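You operate a simulated robot arm through the tools that you are given. There is no shell and no other tool.

You are at the controls of a simulated robot arm. One attempt, no reset.

Task
Set up the grey tester with the black gasket at about 1.5 bar.
Fine: gasket in the socket, lid on it, latch and vent shut.

It is judged by the outcome, as a careful person would: the job done as asked, and still so three seconds after it is handed in. It fails if anything else is knocked over, pushed out of place, dropped, spilled or broken. A push-on lid holds only when it is set on centred and level and pressed home; a screw cap is set on level and turned clockwise until tight.

Robot
A 6-joint arm with a fingered hand, fixed in place. Base frame: the origin is on the floor under the middle of its stand, x ahead of it, y to its left, z up; the work surface is at about z = 0.9. Readings come in m, degrees, newtons and seconds.
With the tool pointing down near the work surface it reaches from about 0.36 to 0.74 m from the base axis. Its first joint turns from -115.0 to 115.0 degrees. Payload 4 kg.
The TCP is the grasp point between the finger pads, 0.026 m short of the fingertips. In the tool frame z runs along the fingers and y along their closing line. The gripper opens to 0.132 m; its body begins 0.073 m behind the TCP. The gripper is a hand of 4 fingers: y runs from the thumb to the fingers, the wrist lies at [0, 0, -0.239] in the tool frame.
Orientation is that of the tool frame in the base frame, as [roll, pitch, yaw] about the fixed x, y, z axes, in that order (R = Rz(yaw) Ry(pitch) Rx(roll)). With the fingers straight down and closing along the base's y, the tool's x points along the base's -x, its y along +y and its z along -z.

Tools
- The arm moves only by the tool apply_moves. Its argument "series" is a list that holds one entry, the list of rows, each a list of 6 numbers: the shift along the base's x, y, z in m, then the turn, a rotation vector about the base's x, y, z in degrees. In form: [[[x, y, z, rx, ry, rz], ...]]. A call has 1 to 20 rows; each row is the pose to reach, as a shift and turn from the pose commanded when the call began. A row lasts 0.2 s, in which the tool goes at most 0.05 m and 8.6 degrees; a call with a longer step from one row to the next is refused whole. Where a pose cannot be reached the arm comes as near as it can. A force on the tool above 40 N (or 10 N above the force at the start of the call, whichever is more), or a blocked arm, ends the call early, and 0.2 s more pass. In this call time passes only in rows, and 0.2 s behind the last. It gives the time, the measured TCP pose, the force on the tool (base axes), the opening and the grip force at its end, in the units of the frame above (readings bear some noise), with the torque about the TCP (base axes, N m) and any sound that the robot's microphone picked up.
- Cameras (640 x 400 px; columns grow to the right, rows downward): "scene" is fixed at [0.4002, -0.648, 1.6225]; the picture's right is [0.96, -0.27, 0.00], its down [-0.19, -0.67, -0.72] and it looks along [0.19, 0.69, -0.69] (base axes); focal length 313 px, centre (320, 200). "wrist" rides on the gripper at [0.068, 0.002, -0.097] in the tool frame; the picture's right is [-0.02, 1.00, 0.00], its down [-0.82, -0.02, -0.58] and it looks along [-0.58, -0.01, 0.82] (tool axes); focal length 270 px, centre (320, 200). There is no depth. A picture from a camera that has moved, and an enlarged one, comes with that camera's place and axes in the base frame and with its lens.
- snapshot(camera): a new picture of that camera. No time passes.
- slide_trunk(by): slides the trunk up (or, below 0, down) by that many m; the arm rides with it, the base frame stays. It gives what a move gives, with no picture.
- finger_targets(finger1, finger2, finger3, thumb_bend): sets how far each is bent, from 0 (flat) to 100 (curled in); at 30 the hand is open as for a grip, at 70 the pads meet at the TCP. One left out holds its place. A second passes; each finger stops where it meets its share of the squeeze, and holds until it gets a number again. It is the only way to open and close the hand. It gives what a move gives, with no picture; readings hold the bend of each and the force on the fingers (four entries, about 0 where the hand has none), thumb and palm.
- zoom(camera, box): a new picture of the part [left, top, right, bottom] of that camera's present view, enlarged. No time passes.
- job_done(): hands the job in; it is judged then, once.

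Nothing tells you positions but the pictures and the camera data. Unless the task says otherwise, let go and move clear before handing in.

The tools are called after "Request:" by a JSON object that holds its "fn" and its "kwargs". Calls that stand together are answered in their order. apply_moves: Moves the arm, as the interface text tells. Its arguments: {"type":"object","properties":{"series":{"type":"array","items":{"type":"array","items":{"type":"array","items":{"type":"number"}}}}},"required":["series"]} The other tools are called the same way: slide_trunk (by) moves the trunk up or down; finger_targets (finger1, finger2, finger3, thumb_bend) moves the fingers one by one; snapshot (camera) takes a picture; zoom (camera, box) takes an enlarged picture of a part of a camera's view; job_done () hands the job in.

At the start:

```text
time_s: 0.0
ee_pos: [0.3967, -0.1737, 1.2856]
ee_rot: [-180.0, -0.1, 179.9]
wrist_force: [0.8, 0.4, 0.6]
torque: [0.03, -0.01, 0.0]
width: 0.1321
grip_force: 0.0
shape: jaw
bend: [30.0, 30.0, 30.0, 30.0]
finger forces: [0.1, 0.0, 0.1, 0.0, 0.1, 0.0]
trunk travel left (down, up): [-0.9, 0.09]
```

scene: 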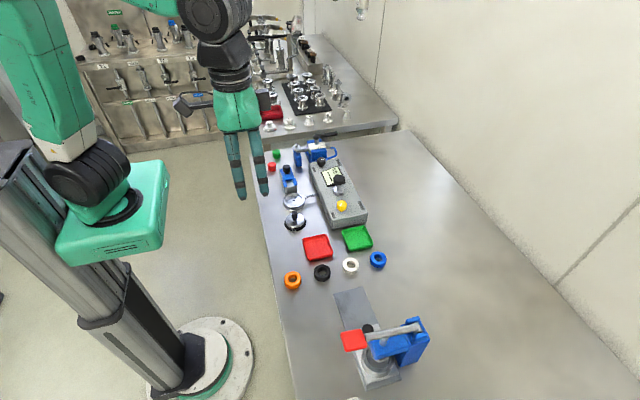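
wrist: 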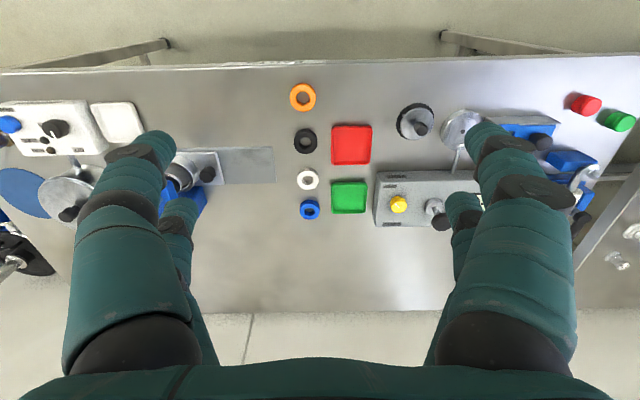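

I see a bench with four rings (orange, black, white, blue), two trays, a grey tester with a panel, and another blue-latched device near the camera. I'll zoom in to understand the parts before moving.

Request:
{"fn": "zoom", "kwargs": {"camera": "scene", "box": [240, 130, 400, 230]}}

Request:
{"fn": "zoom", "kwargs": {"camera": "scene", "box": [270, 220, 450, 400]}}

Request:
{"fn": "zoom", "kwargs": {"camera": "wrist", "box": [360, 70, 640, 245]}}

Request:
{"fn": "zoom", "kwargs": {"camera": "wrist", "box": [0, 70, 280, 245]}}

```text
4.00 times, centred on (320, 180) of scene
camera zoom: at [0.4002, -0.648, 1.6225], right [0.96, -0.27, 0.0], down [-0.19, -0.67, -0.72], along [0.19, 0.69, -0.69], focal length 1250 px, centre (320, 280)
```

zoom: 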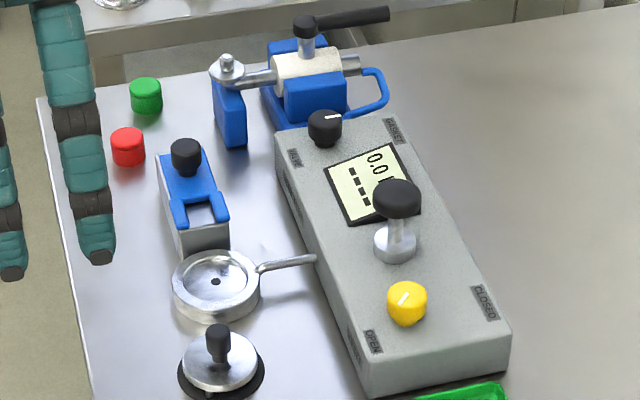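

```text
2.22 times, centred on (360, 310) of scene
camera zoom: at [0.4002, -0.648, 1.6225], right [0.96, -0.27, 0.0], down [-0.19, -0.67, -0.72], along [0.19, 0.69, -0.69], focal length 695 px, centre (231, -44)
```

zoom: 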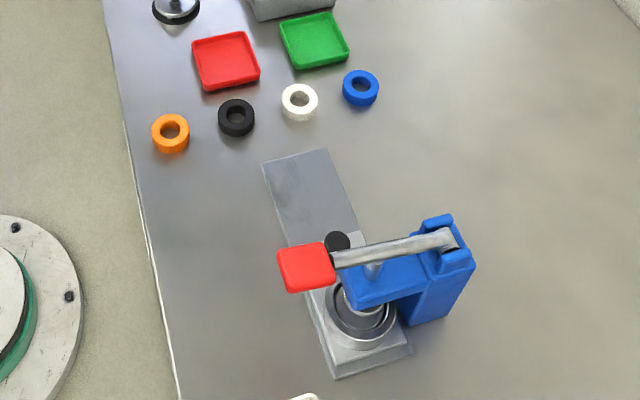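

```text
2.29 times, centred on (500, 158) of wrist
camera zoom: at [0.3281, -0.1735, 1.3836], right [0.02, 1.0, 0.0], down [0.82, -0.02, 0.58], along [0.58, -0.01, -0.82], focal length 618 px, centre (-91, 297)
```

zoom: 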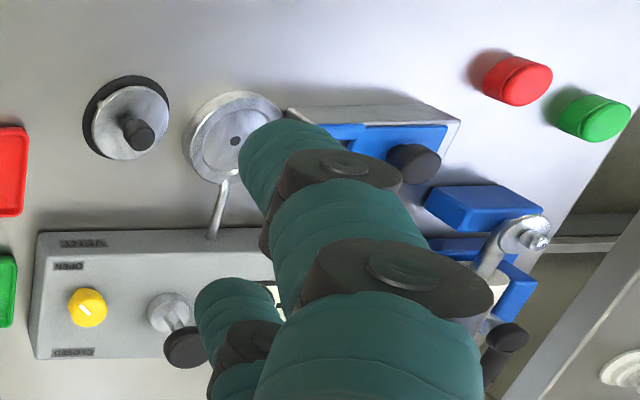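

```text
2.29 times, centred on (140, 158) of wrist
camera zoom: at [0.3281, -0.1735, 1.3836], right [0.02, 1.0, 0.0], down [0.82, -0.02, 0.58], along [0.58, -0.01, -0.82], focal length 618 px, centre (731, 297)
```

zoom: 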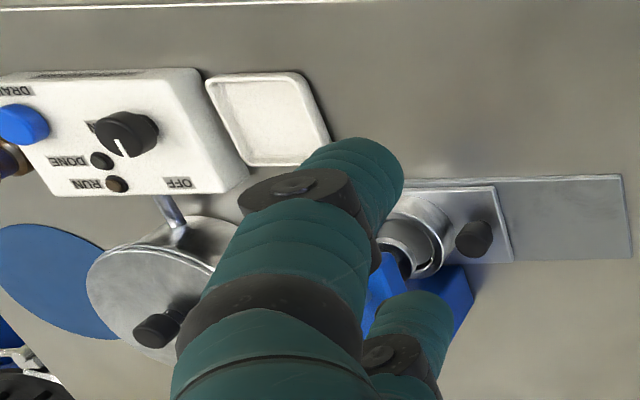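

The black gasket is at about (0.527, -0.203). The tester's lid is near (0.497, -0.006), its socket near (0.51, 0.06) and a blue latch near (0.51, 0.15). I'll move the hand over the tester for a closer look.

Request:
{"fn": "apply_moves", "kwargs": {"series": [[[-0.005, 0.034, -0.02, 0, 0, 0], [-0.01, 0.068, -0.04, 0, 0, 0], [-0.014, 0.102, -0.065, 0, 0, 0], [-0.018, 0.136, -0.09, 0, 0, 0], [-0.022, 0.17, -0.11, 0, 0, 0], [-0.027, 0.204, -0.13, 0, 0, 0]]]}}

Request:
{"fn": "snapshot", "kwargs": {"camera": "wrist"}}

Request:
{"fn": "snapshot", "kwargs": {"camera": "scene"}}

```text
time_s: 1.4
ee_pos: [0.3711, 0.0313, 1.155]
ee_rot: [-179.9, 0.0, -180.0]
wrist_force: [0.5, -0.5, 0.6]
torque: [0.0, -0.01, -0.01]
width: 0.1317
grip_force: 0.0
shape: jaw
bend: [30.0, 30.0, 30.0, 30.0]
finger forces: [0.0, 0.0, 0.0, 0.1, 0.1, 0.0]
trunk travel left (down, up): [-0.9, 0.09]
```

```text
taken
camera wrist: at [0.3027, 0.0334, 1.2527], right [0.03, 1.0, 0.0], down [0.82, -0.02, 0.58], along [0.58, -0.01, -0.82], focal length 270 px, centre (320, 200)
```

wrist: 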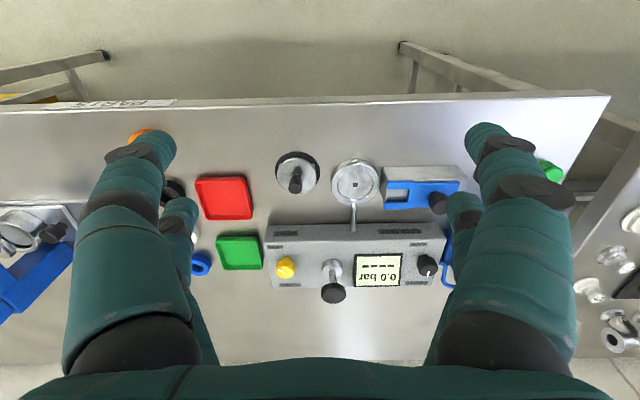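

```text
taken
```

scene: 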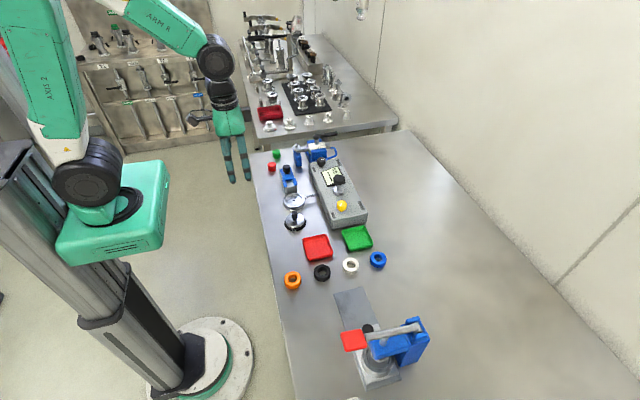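

Request:
{"fn": "zoom", "kwargs": {"camera": "wrist", "box": [250, 140, 474, 280]}}

Request:
{"fn": "zoom", "kwargs": {"camera": "wrist", "box": [260, 140, 388, 220]}}

Request:
{"fn": "zoom", "kwargs": {"camera": "wrist", "box": [350, 140, 478, 220]}}

Request:
{"fn": "zoom", "kwargs": {"camera": "wrist", "box": [260, 215, 452, 335]}}

Request:
{"fn": "zoom", "kwargs": {"camera": "scene", "box": [264, 140, 392, 220]}}

```text
2.86 times, centred on (362, 210) of wrist
camera zoom: at [0.3027, 0.0334, 1.2527], right [0.03, 1.0, 0.0], down [0.82, -0.02, 0.58], along [0.58, -0.01, -0.82], focal length 772 px, centre (200, 171)
```

zoom: 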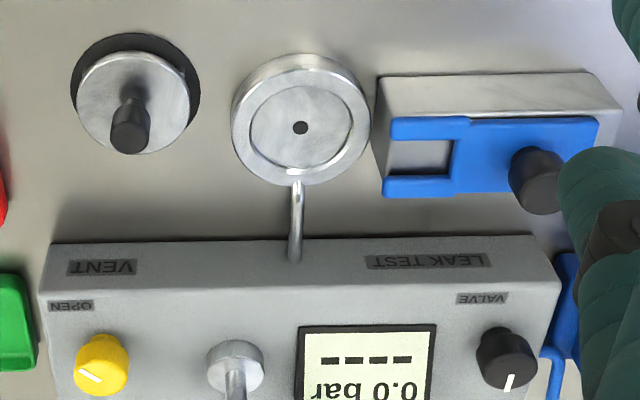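

```text
5.00 times, centred on (324, 180) of wrist
camera zoom: at [0.3027, 0.0334, 1.2527], right [0.03, 1.0, 0.0], down [0.82, -0.02, 0.58], along [0.58, -0.01, -0.82], focal length 1351 px, centre (300, 300)
```

zoom: 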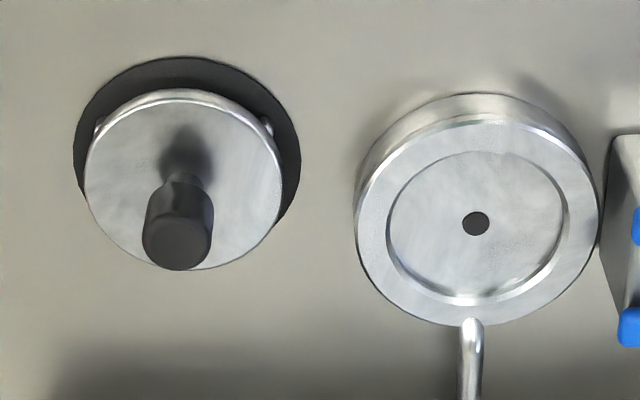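

```text
5.00 times, centred on (414, 180) of wrist
camera zoom: at [0.3027, 0.0334, 1.2527], right [0.03, 1.0, 0.0], down [0.82, -0.02, 0.58], along [0.58, -0.01, -0.82], focal length 1351 px, centre (-150, 300)
```

zoom: 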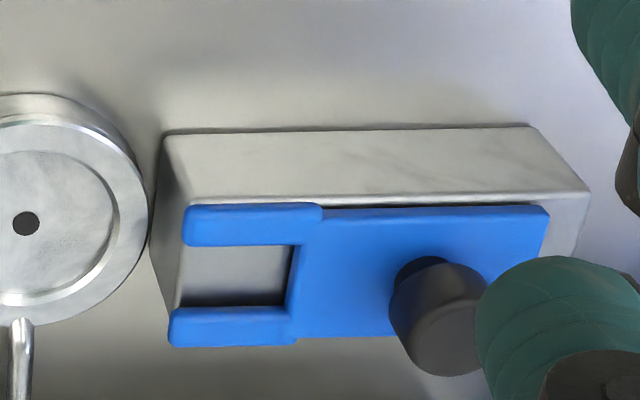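

```text
3.33 times, centred on (356, 275) of wrist
camera zoom: at [0.3027, 0.0334, 1.2527], right [0.03, 1.0, 0.0], down [0.82, -0.02, 0.58], along [0.58, -0.01, -0.82], focal length 901 px, centre (200, -50)
```

zoom: 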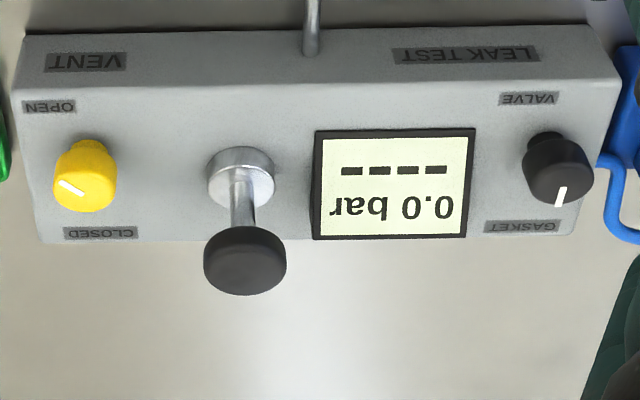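

```text
5.00 times, centred on (328, 180) of scene
camera zoom: at [0.4002, -0.648, 1.6225], right [0.96, -0.27, 0.0], down [-0.19, -0.67, -0.72], along [0.19, 0.69, -0.69], focal length 1563 px, centre (280, 300)
```

zoom: 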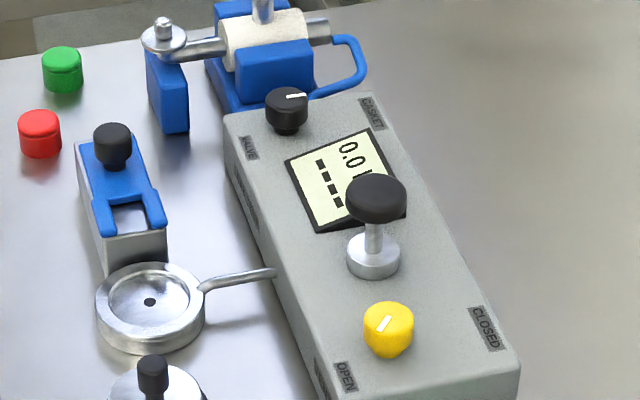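

The labels read VENT OPEN/CLOSED for the yellow knob, VALVE/GASKET for the black selector, and the display shows 0.0 bar. I take the socket centre as about (0.515, 0.081) and the lid as (0.498, -0.003); I'll check the knob pointers and heights in closer zooms.

Request:
{"fn": "zoom", "kwargs": {"camera": "scene", "box": [276, 185, 324, 240]}}

Request:
{"fn": "zoom", "kwargs": {"camera": "scene", "box": [318, 185, 382, 235]}}

Request:
{"fn": "zoom", "kwargs": {"camera": "scene", "box": [270, 150, 350, 200]}}

Request:
{"fn": "zoom", "kwargs": {"camera": "scene", "box": [280, 250, 400, 300]}}

Request:
{"fn": "zoom", "kwargs": {"camera": "wrist", "box": [260, 230, 324, 290]}}

Request:
{"fn": "zoom", "kwargs": {"camera": "wrist", "box": [400, 220, 464, 290]}}

```text
7.27 times, centred on (300, 212) of scene
camera zoom: at [0.4002, -0.648, 1.6225], right [0.96, -0.27, 0.0], down [-0.19, -0.67, -0.72], along [0.19, 0.69, -0.69], focal length 2274 px, centre (466, 109)
```

zoom: 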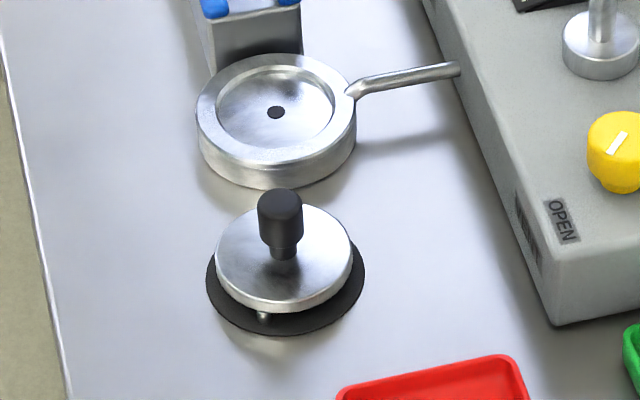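

```text
8.00 times, centred on (350, 210) of scene
camera zoom: at [0.4002, -0.648, 1.6225], right [0.96, -0.27, 0.0], down [-0.19, -0.67, -0.72], along [0.19, 0.69, -0.69], focal length 2501 px, centre (80, 120)
```

zoom: 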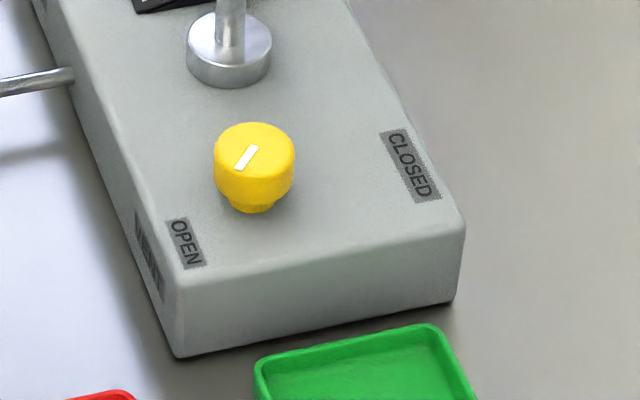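

```text
8.00 times, centred on (310, 175) of scene
camera zoom: at [0.4002, -0.648, 1.6225], right [0.96, -0.27, 0.0], down [-0.19, -0.67, -0.72], along [0.19, 0.69, -0.69], focal length 2501 px, centre (400, 400)
```

zoom: 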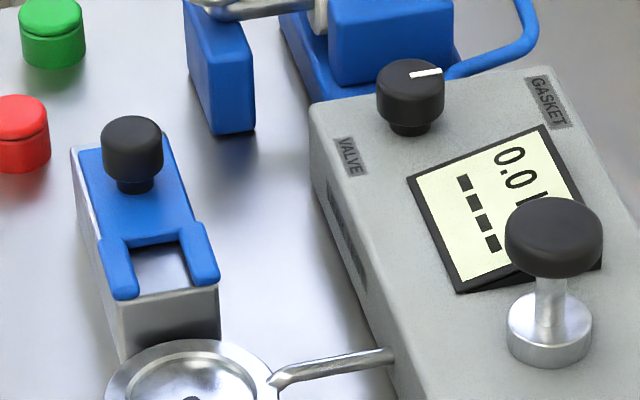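

```text
5.33 times, centred on (340, 275) of scene
camera zoom: at [0.4002, -0.648, 1.6225], right [0.96, -0.27, 0.0], down [-0.19, -0.67, -0.72], along [0.19, 0.69, -0.69], focal length 1667 px, centre (213, -200)
```

zoom: 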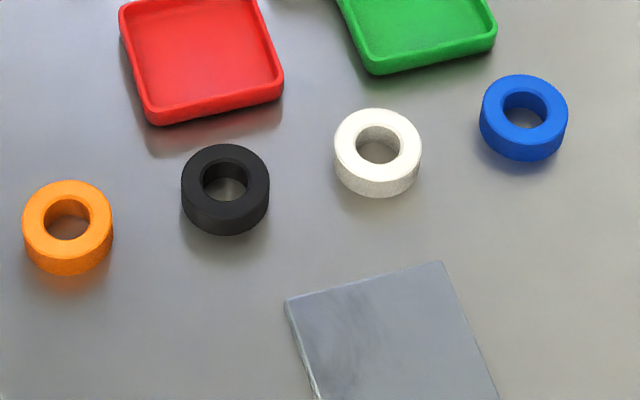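

```text
6.67 times, centred on (292, 260) of wrist
camera zoom: at [0.3027, 0.0334, 1.2527], right [0.03, 1.0, 0.0], down [0.82, -0.02, 0.58], along [0.58, -0.01, -0.82], focal length 1802 px, centre (507, -200)
```

zoom: 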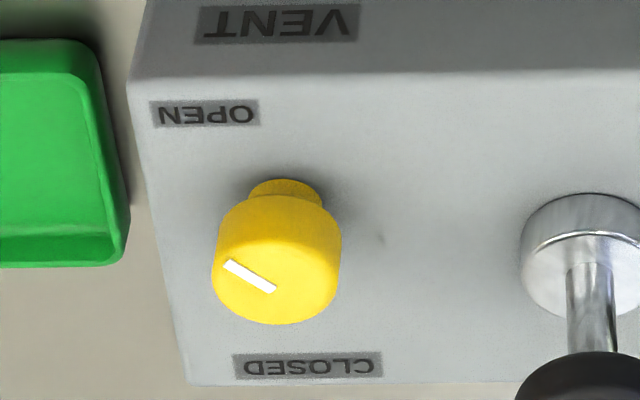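

```text
5.71 times, centred on (432, 255) of wrist
camera zoom: at [0.3027, 0.0334, 1.2527], right [0.03, 1.0, 0.0], down [0.82, -0.02, 0.58], along [0.58, -0.01, -0.82], focal length 1544 px, centre (-320, -114)
```

zoom: 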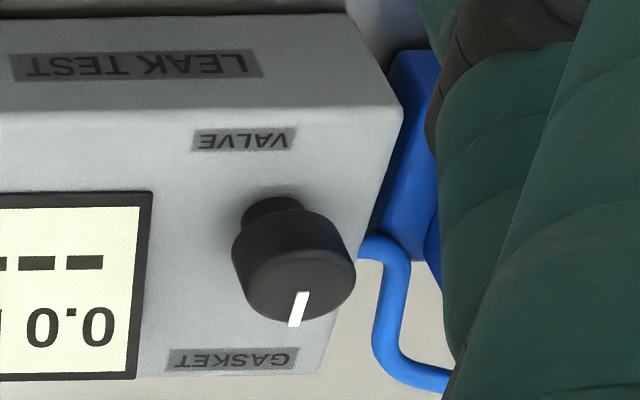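

The vent pointer is on OPEN and the selector already points at GASKET. The gasket measures roughly 44 mm across and 15 mm high. I want to see how the fingers are laid out before I go near anything.

Request:
{"fn": "zoom", "kwargs": {"camera": "scene", "box": [190, 60, 290, 200]}}

Request:
{"fn": "zoom", "kwargs": {"camera": "wrist", "box": [50, 100, 320, 400]}}

Request:
{"fn": "zoom", "kwargs": {"camera": "wrist", "box": [320, 100, 590, 400]}}

```text
2.86 times, centred on (240, 130) of scene
camera zoom: at [0.4002, -0.648, 1.6225], right [0.96, -0.27, 0.0], down [-0.19, -0.67, -0.72], along [0.19, 0.69, -0.69], focal length 893 px, centre (549, 400)
```

zoom: 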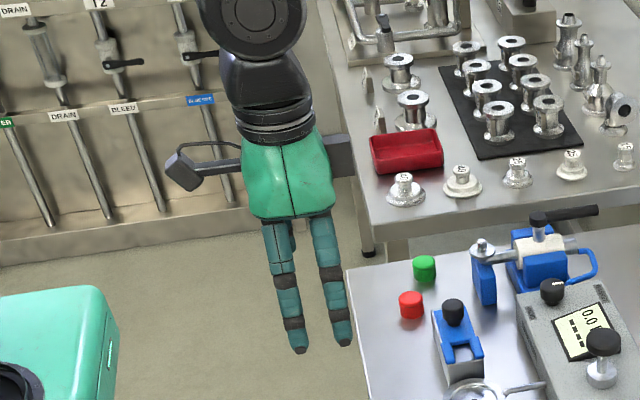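

```text
1.33 times, centred on (185, 250) of wrist
camera zoom: at [0.3027, 0.0334, 1.2527], right [0.03, 1.0, 0.0], down [0.82, -0.02, 0.58], along [0.58, -0.01, -0.82], focal length 360 px, centre (500, 133)
```

zoom: 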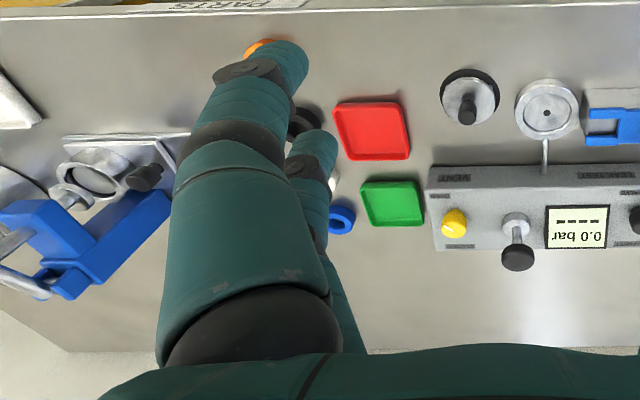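

```text
1.33 times, centred on (455, 250) of wrist
camera zoom: at [0.3027, 0.0334, 1.2527], right [0.03, 1.0, 0.0], down [0.82, -0.02, 0.58], along [0.58, -0.01, -0.82], focal length 360 px, centre (140, 133)
```

zoom: 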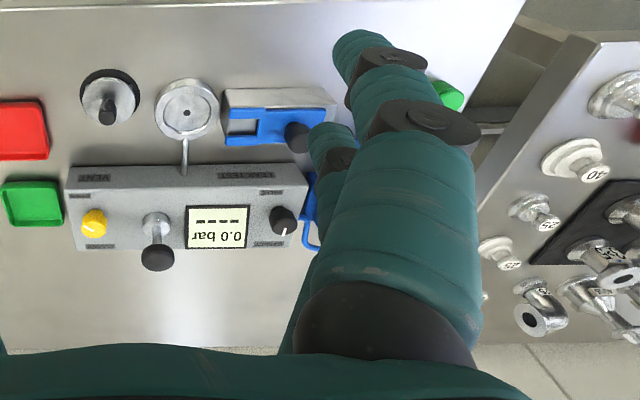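

The hand shows two digits on each side, about 40 mm apart along tool x. I'll bend them one at a time in free air to learn which is which.

Request:
{"fn": "finger_targets", "kwargs": {"finger1": 70}}

Request:
{"fn": "snapshot", "kwargs": {"camera": "wrist"}}

Request:
{"fn": "finger_targets", "kwargs": {"finger2": 70}}

Request:
{"fn": "snapshot", "kwargs": {"camera": "wrist"}}

Request:
{"fn": "finger_targets", "kwargs": {"finger3": 70}}

Request:
{"fn": "snapshot", "kwargs": {"camera": "wrist"}}

Request:
{"fn": "finger_targets", "kwargs": {"thumb_bend": 70}}

Request:
{"fn": "snapshot", "kwargs": {"camera": "wrist"}}

Request:
{"fn": "zoom", "kwargs": {"camera": "scene", "box": [190, 60, 290, 200]}}

```text
time_s: 2.4
ee_pos: [0.37, 0.0311, 1.1551]
ee_rot: [-180.0, 0.0, -180.0]
wrist_force: [0.3, -0.3, 0.7]
torque: [-0.01, 0.01, 0.0]
width: 0.0674
grip_force: 0.0
shape: fingers
bend: [70.0, 30.0, 30.0, 30.0]
finger forces: [0.0, 0.1, 0.0, 0.1, 0.1, 0.0]
trunk travel left (down, up): [-0.9, 0.09]
```

```text
taken
camera wrist: at [0.3026, 0.0324, 1.2531], right [0.02, 1.0, 0.0], down [0.82, -0.02, 0.58], along [0.58, -0.01, -0.82], focal length 270 px, centre (320, 200)
```

wrist: 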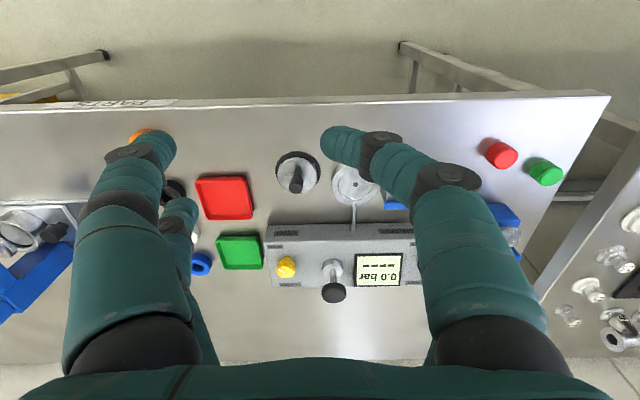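

```text
time_s: 3.4
ee_pos: [0.3701, 0.0307, 1.1569]
ee_rot: [-180.0, 0.0, -179.9]
wrist_force: [0.1, 0.2, 1.0]
torque: [-0.01, 0.0, 0.01]
width: 0.0671
grip_force: 0.1
shape: fingers
bend: [70.0, 70.0, 30.0, 30.0]
finger forces: [0.1, 0.0, 0.1, 0.0, 0.0, 0.0]
trunk travel left (down, up): [-0.9, 0.09]
```

```text
taken
camera wrist: at [0.3026, 0.0324, 1.2531], right [0.02, 1.0, 0.0], down [0.82, -0.02, 0.58], along [0.58, -0.01, -0.82], focal length 270 px, centre (320, 200)
```

wrist: 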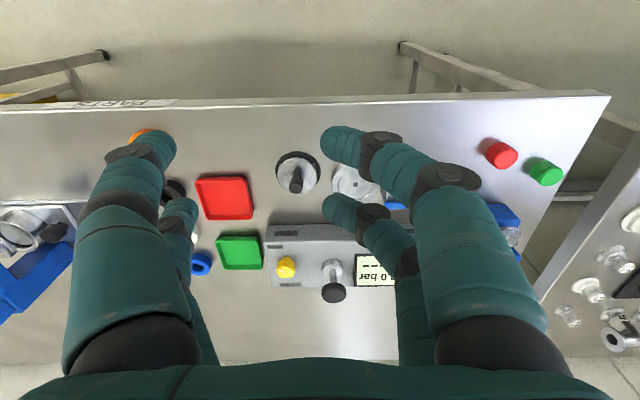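

```text
time_s: 4.4
ee_pos: [0.3703, 0.0322, 1.1558]
ee_rot: [-180.0, 0.0, -180.0]
wrist_force: [0.6, 0.1, -0.6]
torque: [-0.02, 0.02, 0.02]
width: 0.0671
grip_force: 0.2
shape: fingers
bend: [70.0, 70.0, 70.0, 30.0]
finger forces: [0.0, 0.0, 0.0, 0.1, 0.1, 0.1]
trunk travel left (down, up): [-0.9, 0.09]
```

```text
taken
camera wrist: at [0.3026, 0.0324, 1.2531], right [0.02, 1.0, 0.0], down [0.82, -0.02, 0.58], along [0.58, -0.01, -0.82], focal length 270 px, centre (320, 200)
```

wrist: 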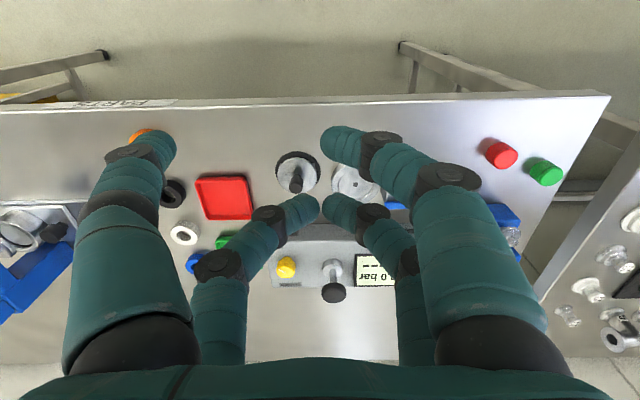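

```text
time_s: 5.4
ee_pos: [0.3708, 0.0315, 1.1563]
ee_rot: [-180.0, 0.0, 180.0]
wrist_force: [0.2, -0.3, -0.4]
torque: [-0.02, 0.03, -0.04]
width: 0.0013
grip_force: 0.0
shape: fingers
bend: [70.0, 70.0, 70.0, 70.0]
finger forces: [0.0, 0.1, 0.1, 0.1, 0.0, 0.0]
trunk travel left (down, up): [-0.9, 0.09]
```

```text
taken
camera wrist: at [0.3026, 0.0324, 1.2531], right [0.02, 1.0, 0.0], down [0.82, -0.02, 0.58], along [0.58, -0.01, -0.82], focal length 270 px, centre (320, 200)
```

wrist: 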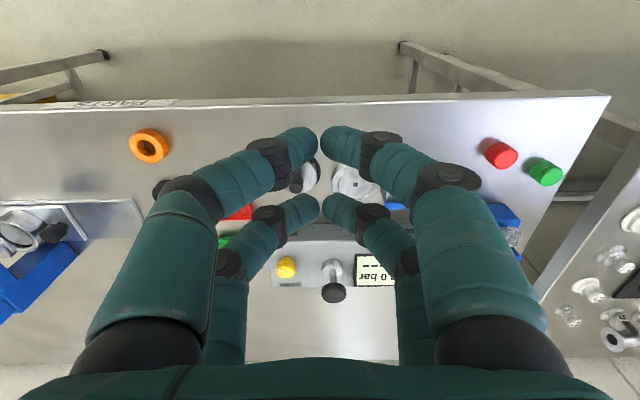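

```text
2.86 times, centred on (240, 130) of scene
camera zoom: at [0.4002, -0.648, 1.6225], right [0.96, -0.27, 0.0], down [-0.19, -0.67, -0.72], along [0.19, 0.69, -0.69], focal length 893 px, centre (549, 400)
```

zoom: 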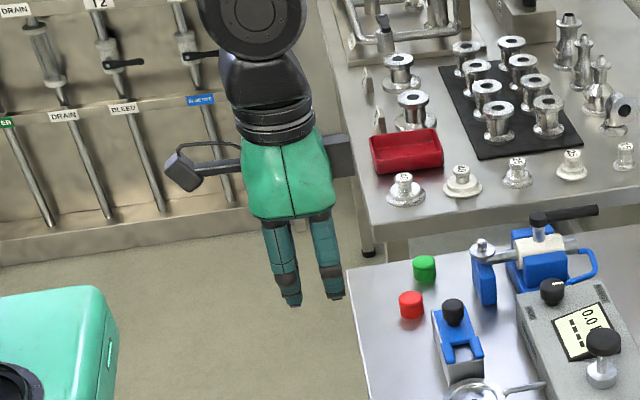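

I now know the layout: the thumb opposes finger1 at tool x = +0.02, and finger3 opposes finger2 at tool x = -0.02. I'll open to a moderate width, turn the hand so it closes along x, since the gaps between the rings are widest that way, and hover over the black gasket.

Request:
{"fn": "finger_targets", "kwargs": {"finger1": 51, "finger2": 51, "finger3": 51, "thumb_bend": 51}}

Request:
{"fn": "apply_moves", "kwargs": {"series": [[[0.013, -0.0196, -0.0105, 0, 0, -7.5], [0.026, -0.0392, -0.021, 0, 0, -15], [0.039, -0.0588, -0.0315, 0, 0, -22.5], [0.0525, -0.0783, -0.042, 0, 0, -30], [0.0656, -0.098, -0.0525, 0, 0, -37.5], [0.0788, -0.1175, -0.063, 0, 0, -45], [0.092, -0.137, -0.0735, 0, 0, -52.5], [0.105, -0.157, -0.084, 0, 0, -60], [0.118, -0.176, -0.0945, 0, 0, -67.5], [0.131, -0.196, -0.105, 0, 0, -75], [0.144, -0.2155, -0.1155, 0, 0, -82.5], [0.1575, -0.235, -0.126, 0, 0, -90]]]}}

Request:
{"fn": "snapshot", "kwargs": {"camera": "wrist"}}

Request:
{"fn": "snapshot", "kwargs": {"camera": "scene"}}

```text
time_s: 6.4
ee_pos: [0.371, 0.0321, 1.1561]
ee_rot: [180.0, 0.0, -180.0]
wrist_force: [-0.9, 0.2, -0.5]
torque: [0.01, 0.03, 0.0]
width: 0.0619
grip_force: 0.0
shape: fingers
bend: [51.0, 51.0, 51.0, 51.0]
finger forces: [0.0, 0.1, 0.1, 0.1, 0.0, 0.1]
trunk travel left (down, up): [-0.9, 0.09]
```

```text
time_s: 9.0
ee_pos: [0.5269, -0.2058, 1.0297]
ee_rot: [180.0, 0.0, 89.9]
wrist_force: [1.3, -0.4, -0.5]
torque: [0.01, -0.01, 0.02]
width: 0.0621
grip_force: 0.1
shape: fingers
bend: [51.0, 51.0, 51.0, 51.0]
finger forces: [0.1, 0.0, 0.1, 0.0, 0.0, 0.1]
trunk travel left (down, up): [-0.9, 0.09]
```

```text
taken
camera wrist: at [0.5295, -0.138, 1.1271], right [1.0, -0.03, 0.0], down [-0.02, -0.82, 0.58], along [-0.02, -0.58, -0.82], focal length 270 px, centre (320, 200)
```

wrist: 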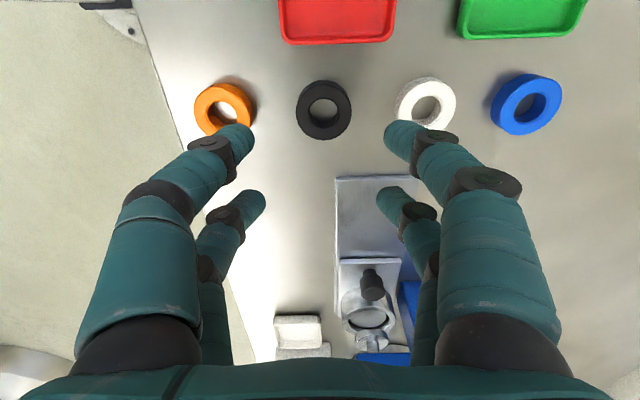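

```text
taken
```

scene: 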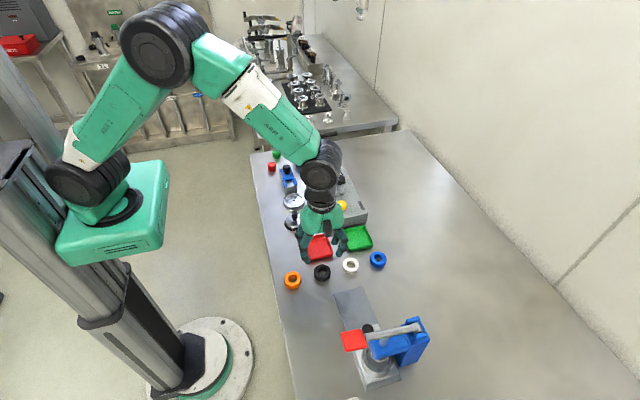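

Request:
{"fn": "zoom", "kwargs": {"camera": "wrist", "box": [272, 70, 376, 150]}}

Request:
{"fn": "zoom", "kwargs": {"camera": "scene", "box": [280, 200, 400, 300]}}

```text
5.00 times, centred on (324, 110) of wrist
camera zoom: at [0.5295, -0.138, 1.1271], right [1.0, -0.03, 0.0], down [-0.02, -0.82, 0.58], along [-0.02, -0.58, -0.82], focal length 1351 px, centre (300, 650)
```

zoom: 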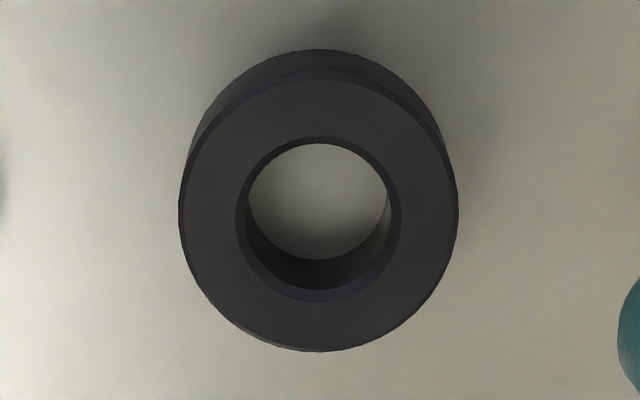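

```text
4.00 times, centred on (340, 250) of scene
camera zoom: at [0.4002, -0.648, 1.6225], right [0.96, -0.27, 0.0], down [-0.19, -0.67, -0.72], along [0.19, 0.69, -0.69], focal length 1250 px, centre (240, 0)
```

zoom: 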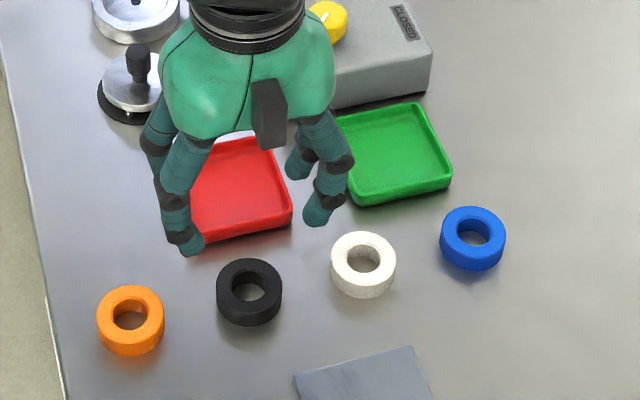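

The gasket's top centre comes out at (0.530, -0.2045) from both cameras. I'll centre over it and descend part of the way.

Request:
{"fn": "apply_moves", "kwargs": {"series": [[[0.003, 0.0015, -0.02, 0, 0, 0], [0.003, 0.0015, -0.04, 0, 0, 0], [0.003, 0.0015, -0.06, 0, 0, 0], [0.003, 0.0015, -0.075, 0, 0, 0], [0.003, 0.0015, -0.085, 0, 0, 0]]]}}

Request:
{"fn": "snapshot", "kwargs": {"camera": "wrist"}}

Request:
{"fn": "zoom", "kwargs": {"camera": "scene", "box": [280, 220, 400, 300]}}

```text
time_s: 10.2
ee_pos: [0.5304, -0.2045, 0.9453]
ee_rot: [-179.9, 0.0, 90.1]
wrist_force: [-0.1, -0.3, 0.6]
torque: [-0.01, -0.02, 0.01]
width: 0.0619
grip_force: 0.1
shape: fingers
bend: [51.0, 51.0, 51.0, 51.0]
finger forces: [0.1, 0.1, 0.0, 0.0, 0.1, 0.0]
trunk travel left (down, up): [-0.9, 0.09]
```

```text
taken
camera wrist: at [0.5317, -0.1362, 1.0424], right [1.0, -0.02, 0.0], down [-0.02, -0.82, 0.58], along [-0.01, -0.58, -0.82], focal length 270 px, centre (320, 200)
```

wrist: 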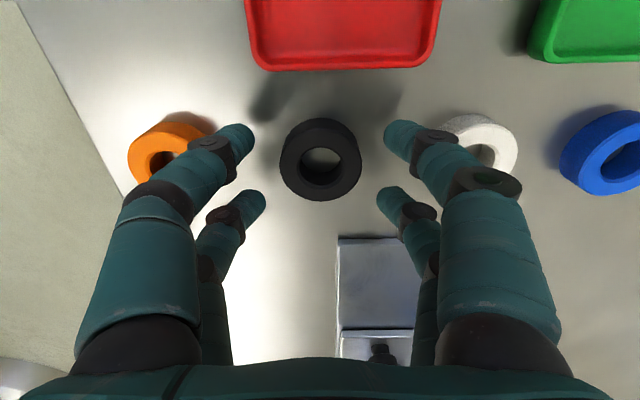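

```text
5.00 times, centred on (340, 260) of scene
camera zoom: at [0.4002, -0.648, 1.6225], right [0.96, -0.27, 0.0], down [-0.19, -0.67, -0.72], along [0.19, 0.69, -0.69], focal length 1563 px, centre (220, -100)
```

zoom: 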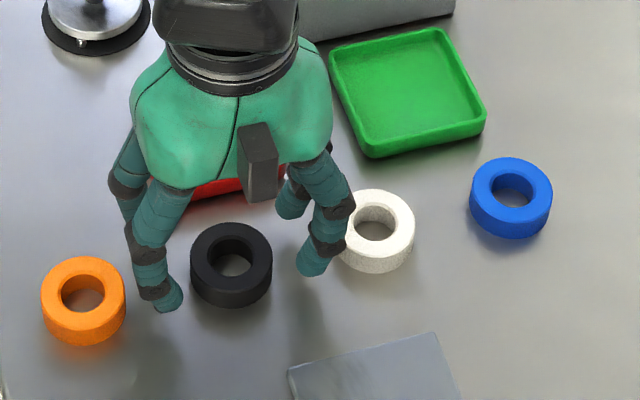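

The gasket sits midway between the fingers. I'll narrow the hand slightly so the outer sides stay clear of the orange and white rings, then lower to grip height.

Request:
{"fn": "finger_targets", "kwargs": {"finger1": 54, "finger2": 54, "finger3": 54, "thumb_bend": 54}}

Request:
{"fn": "apply_moves", "kwargs": {"series": [[[0, 0, -0.005, 0, 0, 0], [0, 0, -0.01, 0, 0, 0], [0, 0, -0.0135, 0, 0, 0]]]}}

Request:
{"fn": "snapshot", "kwargs": {"camera": "wrist"}}

Request:
{"fn": "zoom", "kwargs": {"camera": "scene", "box": [290, 240, 370, 290]}}

```text
time_s: 11.2
ee_pos: [0.5292, -0.2051, 0.9455]
ee_rot: [-180.0, 0.0, 89.9]
wrist_force: [0.2, -0.7, -0.1]
torque: [-0.02, -0.04, -0.03]
width: 0.0529
grip_force: 0.1
shape: fingers
bend: [54.0, 54.0, 54.0, 54.0]
finger forces: [0.0, 0.0, 0.0, 0.0, 0.1, 0.0]
trunk travel left (down, up): [-0.9, 0.09]
```

```text
time_s: 12.0
ee_pos: [0.5295, -0.2046, 0.9331]
ee_rot: [179.9, 0.0, 90.0]
wrist_force: [0.1, 0.6, 5.5]
torque: [-0.01, 0.07, -0.05]
width: 0.0528
grip_force: 3.2
shape: fingers
bend: [54.0, 54.0, 54.0, 54.0]
finger forces: [1.4, 1.0, 3.6, 0.1, 0.2, 0.0]
trunk travel left (down, up): [-0.9, 0.09]
```

```text
taken
camera wrist: at [0.5314, -0.1359, 1.0301], right [1.0, -0.02, 0.0], down [-0.02, -0.82, 0.58], along [-0.01, -0.58, -0.82], focal length 270 px, centre (320, 200)
```

wrist: 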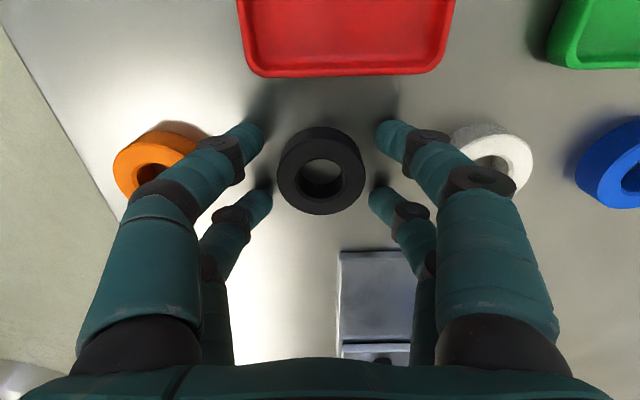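

```text
8.00 times, centred on (330, 265) of scene
camera zoom: at [0.4002, -0.648, 1.6225], right [0.96, -0.27, 0.0], down [-0.19, -0.67, -0.72], along [0.19, 0.69, -0.69], focal length 2501 px, centre (240, -320)
```

zoom: 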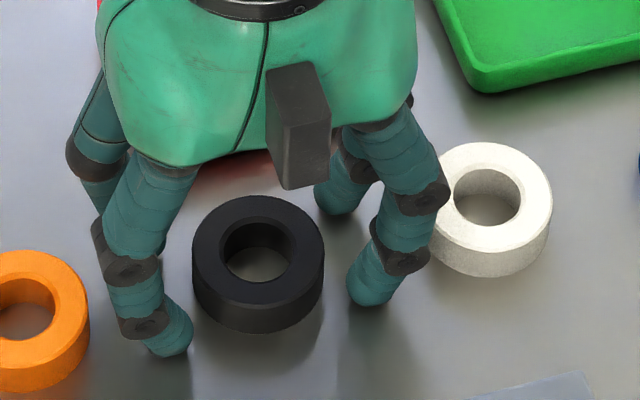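

The fingertips have just touched the table: at this bend they reach a little lower than 26 mm. I'll raise about 6 mm and then close gently on the gasket.

Request:
{"fn": "apply_moves", "kwargs": {"series": [[[0.0008, 0, 0.003, 0, 0, 0], [0.0008, 0, 0.006, 0, 0, 0]]]}}

Request:
{"fn": "finger_targets", "kwargs": {"finger1": 60, "finger2": 60, "finger3": 60, "thumb_bend": 60}}

Request:
{"fn": "snapshot", "kwargs": {"camera": "wrist"}}

```text
time_s: 12.6
ee_pos: [0.5301, -0.2039, 0.9382]
ee_rot: [180.0, -0.1, 90.0]
wrist_force: [-0.1, 0.4, 0.8]
torque: [-0.03, -0.01, -0.02]
width: 0.0526
grip_force: 0.0
shape: fingers
bend: [54.0, 54.0, 54.0, 54.0]
finger forces: [0.0, 0.1, 0.1, 0.1, 0.0, 0.0]
trunk travel left (down, up): [-0.9, 0.09]
```

```text
time_s: 13.6
ee_pos: [0.5305, -0.2028, 0.9388]
ee_rot: [180.0, 0.0, 90.0]
wrist_force: [0.2, 0.1, 0.6]
torque: [0.01, -0.01, -0.01]
width: 0.0332
grip_force: 0.1
shape: fingers
bend: [60.0, 60.0, 60.0, 60.0]
finger forces: [0.0, 0.1, 0.1, 0.0, 0.1, 0.0]
trunk travel left (down, up): [-0.9, 0.09]
```

```text
taken
camera wrist: at [0.5328, -0.1355, 1.0355], right [1.0, -0.02, 0.0], down [-0.02, -0.82, 0.58], along [-0.01, -0.58, -0.82], focal length 270 px, centre (320, 200)
```

wrist: 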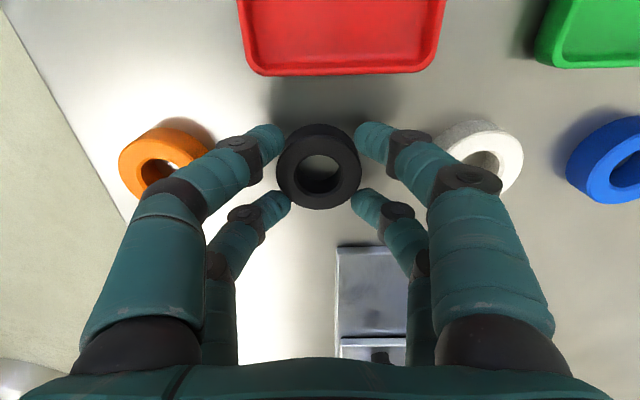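

Request:
{"fn": "finger_targets", "kwargs": {"finger1": 66, "finger2": 66, "finger3": 66, "thumb_bend": 66}}

Request:
{"fn": "snapshot", "kwargs": {"camera": "wrist"}}

Request:
{"fn": "zoom", "kwargs": {"camera": "scene", "box": [290, 240, 370, 290]}}

```text
time_s: 14.6
ee_pos: [0.5299, -0.2029, 0.9382]
ee_rot: [-180.0, 0.0, 90.0]
wrist_force: [-0.3, 0.4, 0.2]
torque: [0.01, 0.0, -0.04]
width: 0.0247
grip_force: 6.4
shape: fingers
bend: [62.0, 61.0, 62.0, 64.0]
finger forces: [2.6, 3.8, 3.1, 0.0, 2.9, 0.0]
trunk travel left (down, up): [-0.9, 0.09]
```

```text
taken
camera wrist: at [0.5328, -0.1355, 1.0355], right [1.0, -0.02, 0.0], down [-0.02, -0.82, 0.58], along [-0.01, -0.58, -0.82], focal length 270 px, centre (320, 200)
```

wrist: 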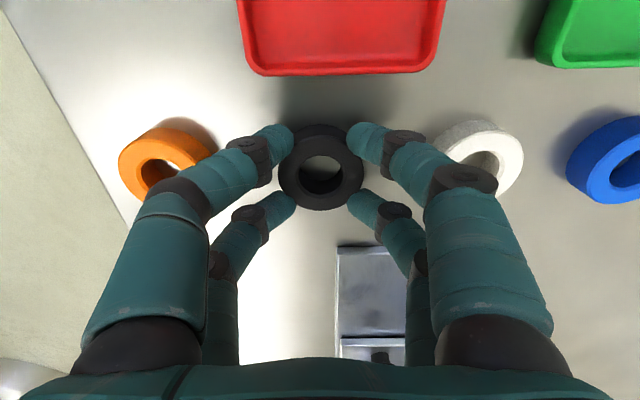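

```text
8.00 times, centred on (330, 265) of scene
camera zoom: at [0.4002, -0.648, 1.6225], right [0.96, -0.27, 0.0], down [-0.19, -0.67, -0.72], along [0.19, 0.69, -0.69], focal length 2501 px, centre (240, -320)
```

zoom: 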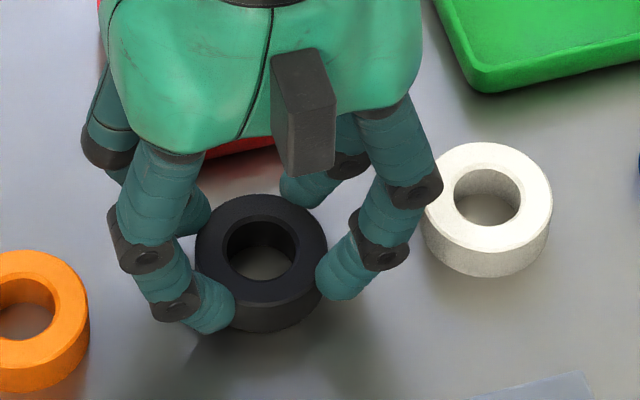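

All four digits are holding the gasket, with about 6 N of grip. I'll lift slowly and check that it comes up level.

Request:
{"fn": "apply_moves", "kwargs": {"series": [[[0, 0, 0.01, 0, 0, 0], [0, 0, 0.02, 0, 0, 0], [0, 0, 0.04, 0, 0, 0], [0, 0, 0.06, 0, 0, 0], [0, 0, 0.08, 0, 0, 0], [0, 0, 0.1, 0, 0, 0]]]}}

Request:
{"fn": "snapshot", "kwargs": {"camera": "wrist"}}

Request:
{"fn": "zoom", "kwargs": {"camera": "wrist", "box": [250, 100, 390, 230]}}

Request:
{"fn": "zoom", "kwargs": {"camera": "scene", "box": [290, 200, 370, 270]}}

```text
time_s: 16.0
ee_pos: [0.5305, -0.2053, 1.0394]
ee_rot: [179.9, 0.1, 90.0]
wrist_force: [-0.6, 0.6, 0.5]
torque: [0.02, -0.02, 0.01]
width: 0.0251
grip_force: 5.8
shape: fingers
bend: [62.0, 61.0, 62.0, 64.0]
finger forces: [2.7, 3.7, 3.0, 0.0, 3.1, 0.0]
trunk travel left (down, up): [-0.9, 0.09]
```

```text
taken
camera wrist: at [0.5322, -0.1372, 1.1359], right [1.0, -0.02, 0.0], down [-0.02, -0.82, 0.58], along [-0.01, -0.58, -0.82], focal length 270 px, centre (320, 200)
```

wrist: 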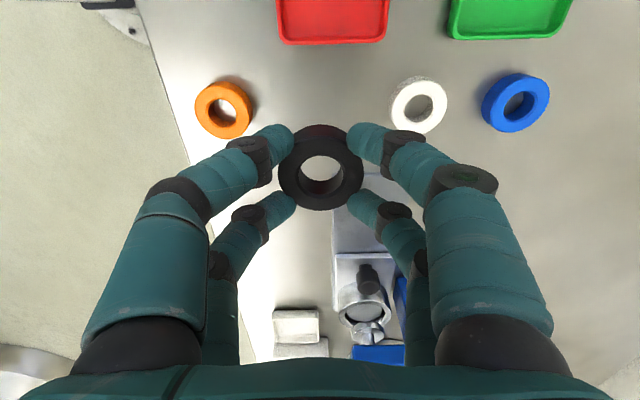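

```text
3.08 times, centred on (320, 165) of wrist
camera zoom: at [0.5322, -0.1372, 1.1359], right [1.0, -0.02, 0.0], down [-0.02, -0.82, 0.58], along [-0.01, -0.58, -0.82], focal length 832 px, centre (320, 308)
```

zoom: 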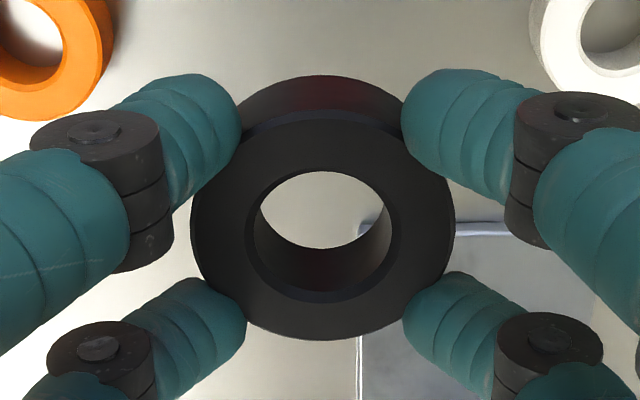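

```text
5.71 times, centred on (330, 235) of scene
camera zoom: at [0.4002, -0.648, 1.6225], right [0.96, -0.27, 0.0], down [-0.19, -0.67, -0.72], along [0.19, 0.69, -0.69], focal length 1786 px, centre (263, 0)
```

zoom: 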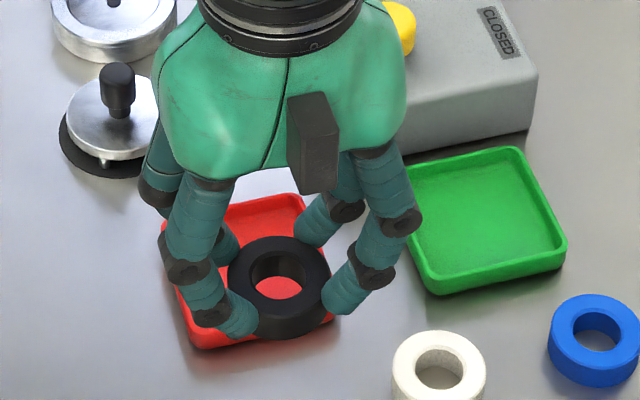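

The gasket is held level, with its top 23 mm below the TCP and centred within about 1 mm. I'll carry it to a hover over the socket.

Request:
{"fn": "apply_moves", "kwargs": {"series": [[[-0.002, 0.036, 0.003, 0, 0, 0], [-0.004, 0.072, 0.006, 0, 0, 0], [-0.006, 0.108, 0.006, 0, 0, 0], [-0.008, 0.144, 0.006, 0, 0, 0], [-0.01, 0.18, 0.006, 0, 0, 0], [-0.012, 0.216, 0.004, 0, 0, 0], [-0.014, 0.252, 0.002, 0, 0, 0], [-0.016, 0.286, 0, 0, 0, 0]]]}}

Request:
{"fn": "snapshot", "kwargs": {"camera": "wrist"}}

Request:
{"fn": "zoom", "kwargs": {"camera": "wrist", "box": [230, 50, 410, 230]}}

Request:
{"fn": "zoom", "kwargs": {"camera": "scene", "box": [250, 120, 378, 220]}}

```text
time_s: 17.8
ee_pos: [0.5142, 0.0829, 1.0374]
ee_rot: [-179.9, 0.1, 90.0]
wrist_force: [0.0, 0.4, -0.6]
torque: [-0.03, -0.03, -0.02]
width: 0.0248
grip_force: 5.9
shape: fingers
bend: [62.0, 61.0, 62.0, 64.0]
finger forces: [2.6, 3.8, 3.0, 0.0, 3.1, 0.1]
trunk travel left (down, up): [-0.9, 0.09]
```

```text
taken
camera wrist: at [0.5169, 0.1511, 1.1351], right [1.0, -0.02, 0.0], down [-0.02, -0.82, 0.58], along [-0.01, -0.58, -0.82], focal length 270 px, centre (320, 200)
```

wrist: 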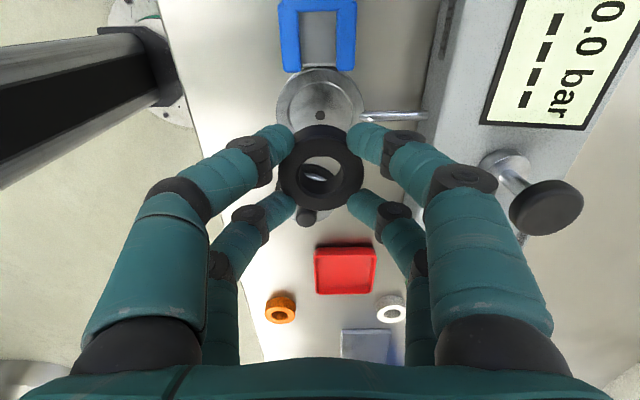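

```text
2.22 times, centred on (320, 140) of wrist
camera zoom: at [0.5169, 0.1511, 1.1351], right [1.0, -0.02, 0.0], down [-0.02, -0.82, 0.58], along [-0.01, -0.58, -0.82], focal length 601 px, centre (320, 333)
```

zoom: 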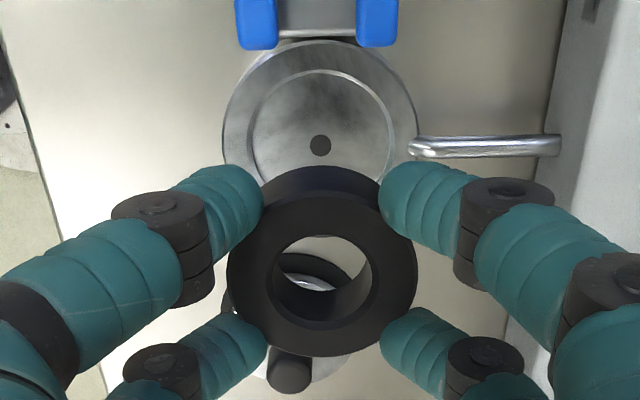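

```text
4.00 times, centred on (314, 170) of scene
camera zoom: at [0.4002, -0.648, 1.6225], right [0.96, -0.27, 0.0], down [-0.19, -0.67, -0.72], along [0.19, 0.69, -0.69], focal length 1250 px, centre (344, 320)
```

zoom: 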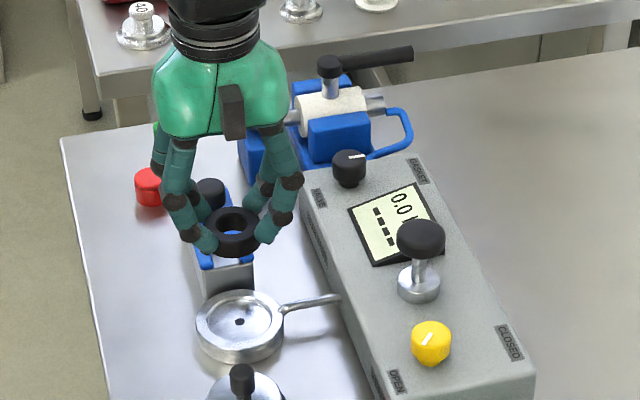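

The socket hole comes out at about (0.5155, 0.0795) and the gasket is at (0.516, 0.083). I'll correct that and come down to about 30 mm above for a check.

Request:
{"fn": "apply_moves", "kwargs": {"series": [[[-0.0005, -0.0015, -0.015, 0, 0, 0], [-0.0005, -0.003, -0.03, 0, 0, 0], [-0.0005, -0.003, -0.045, 0, 0, 0], [-0.0005, -0.003, -0.056, 0, 0, 0]]]}}

Request:
{"fn": "zoom", "kwargs": {"camera": "wrist", "box": [230, 50, 410, 230]}}

Request:
{"fn": "zoom", "kwargs": {"camera": "scene", "box": [262, 150, 342, 215]}}

```text
time_s: 18.8
ee_pos: [0.5162, 0.0783, 0.9811]
ee_rot: [-180.0, 0.0, 90.0]
wrist_force: [0.0, -1.2, -0.3]
torque: [-0.02, 0.01, 0.03]
width: 0.0249
grip_force: 6.6
shape: fingers
bend: [62.0, 61.0, 62.0, 64.0]
finger forces: [2.6, 3.8, 3.0, 0.1, 3.1, 0.0]
trunk travel left (down, up): [-0.9, 0.09]
```

```text
2.22 times, centred on (320, 140) of wrist
camera zoom: at [0.5167, 0.1462, 1.0795], right [1.0, -0.02, 0.0], down [-0.02, -0.82, 0.58], along [-0.01, -0.58, -0.82], focal length 601 px, centre (320, 333)
```

zoom: 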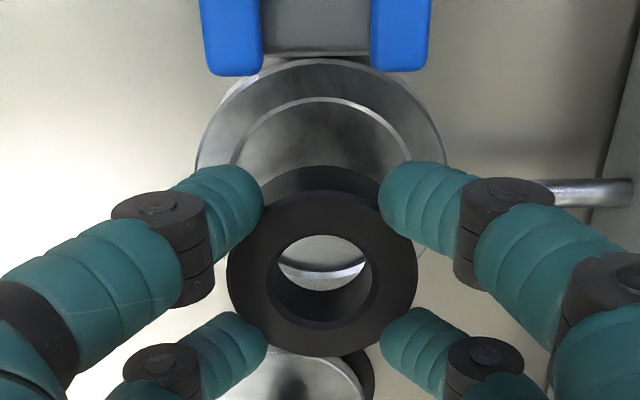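

```text
6.15 times, centred on (302, 182) of scene
camera zoom: at [0.4002, -0.648, 1.6225], right [0.96, -0.27, 0.0], down [-0.19, -0.67, -0.72], along [0.19, 0.69, -0.69], focal length 1924 px, centre (431, 308)
```

zoom: 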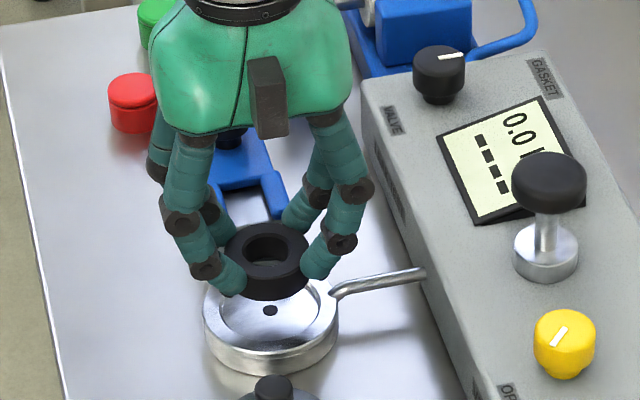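

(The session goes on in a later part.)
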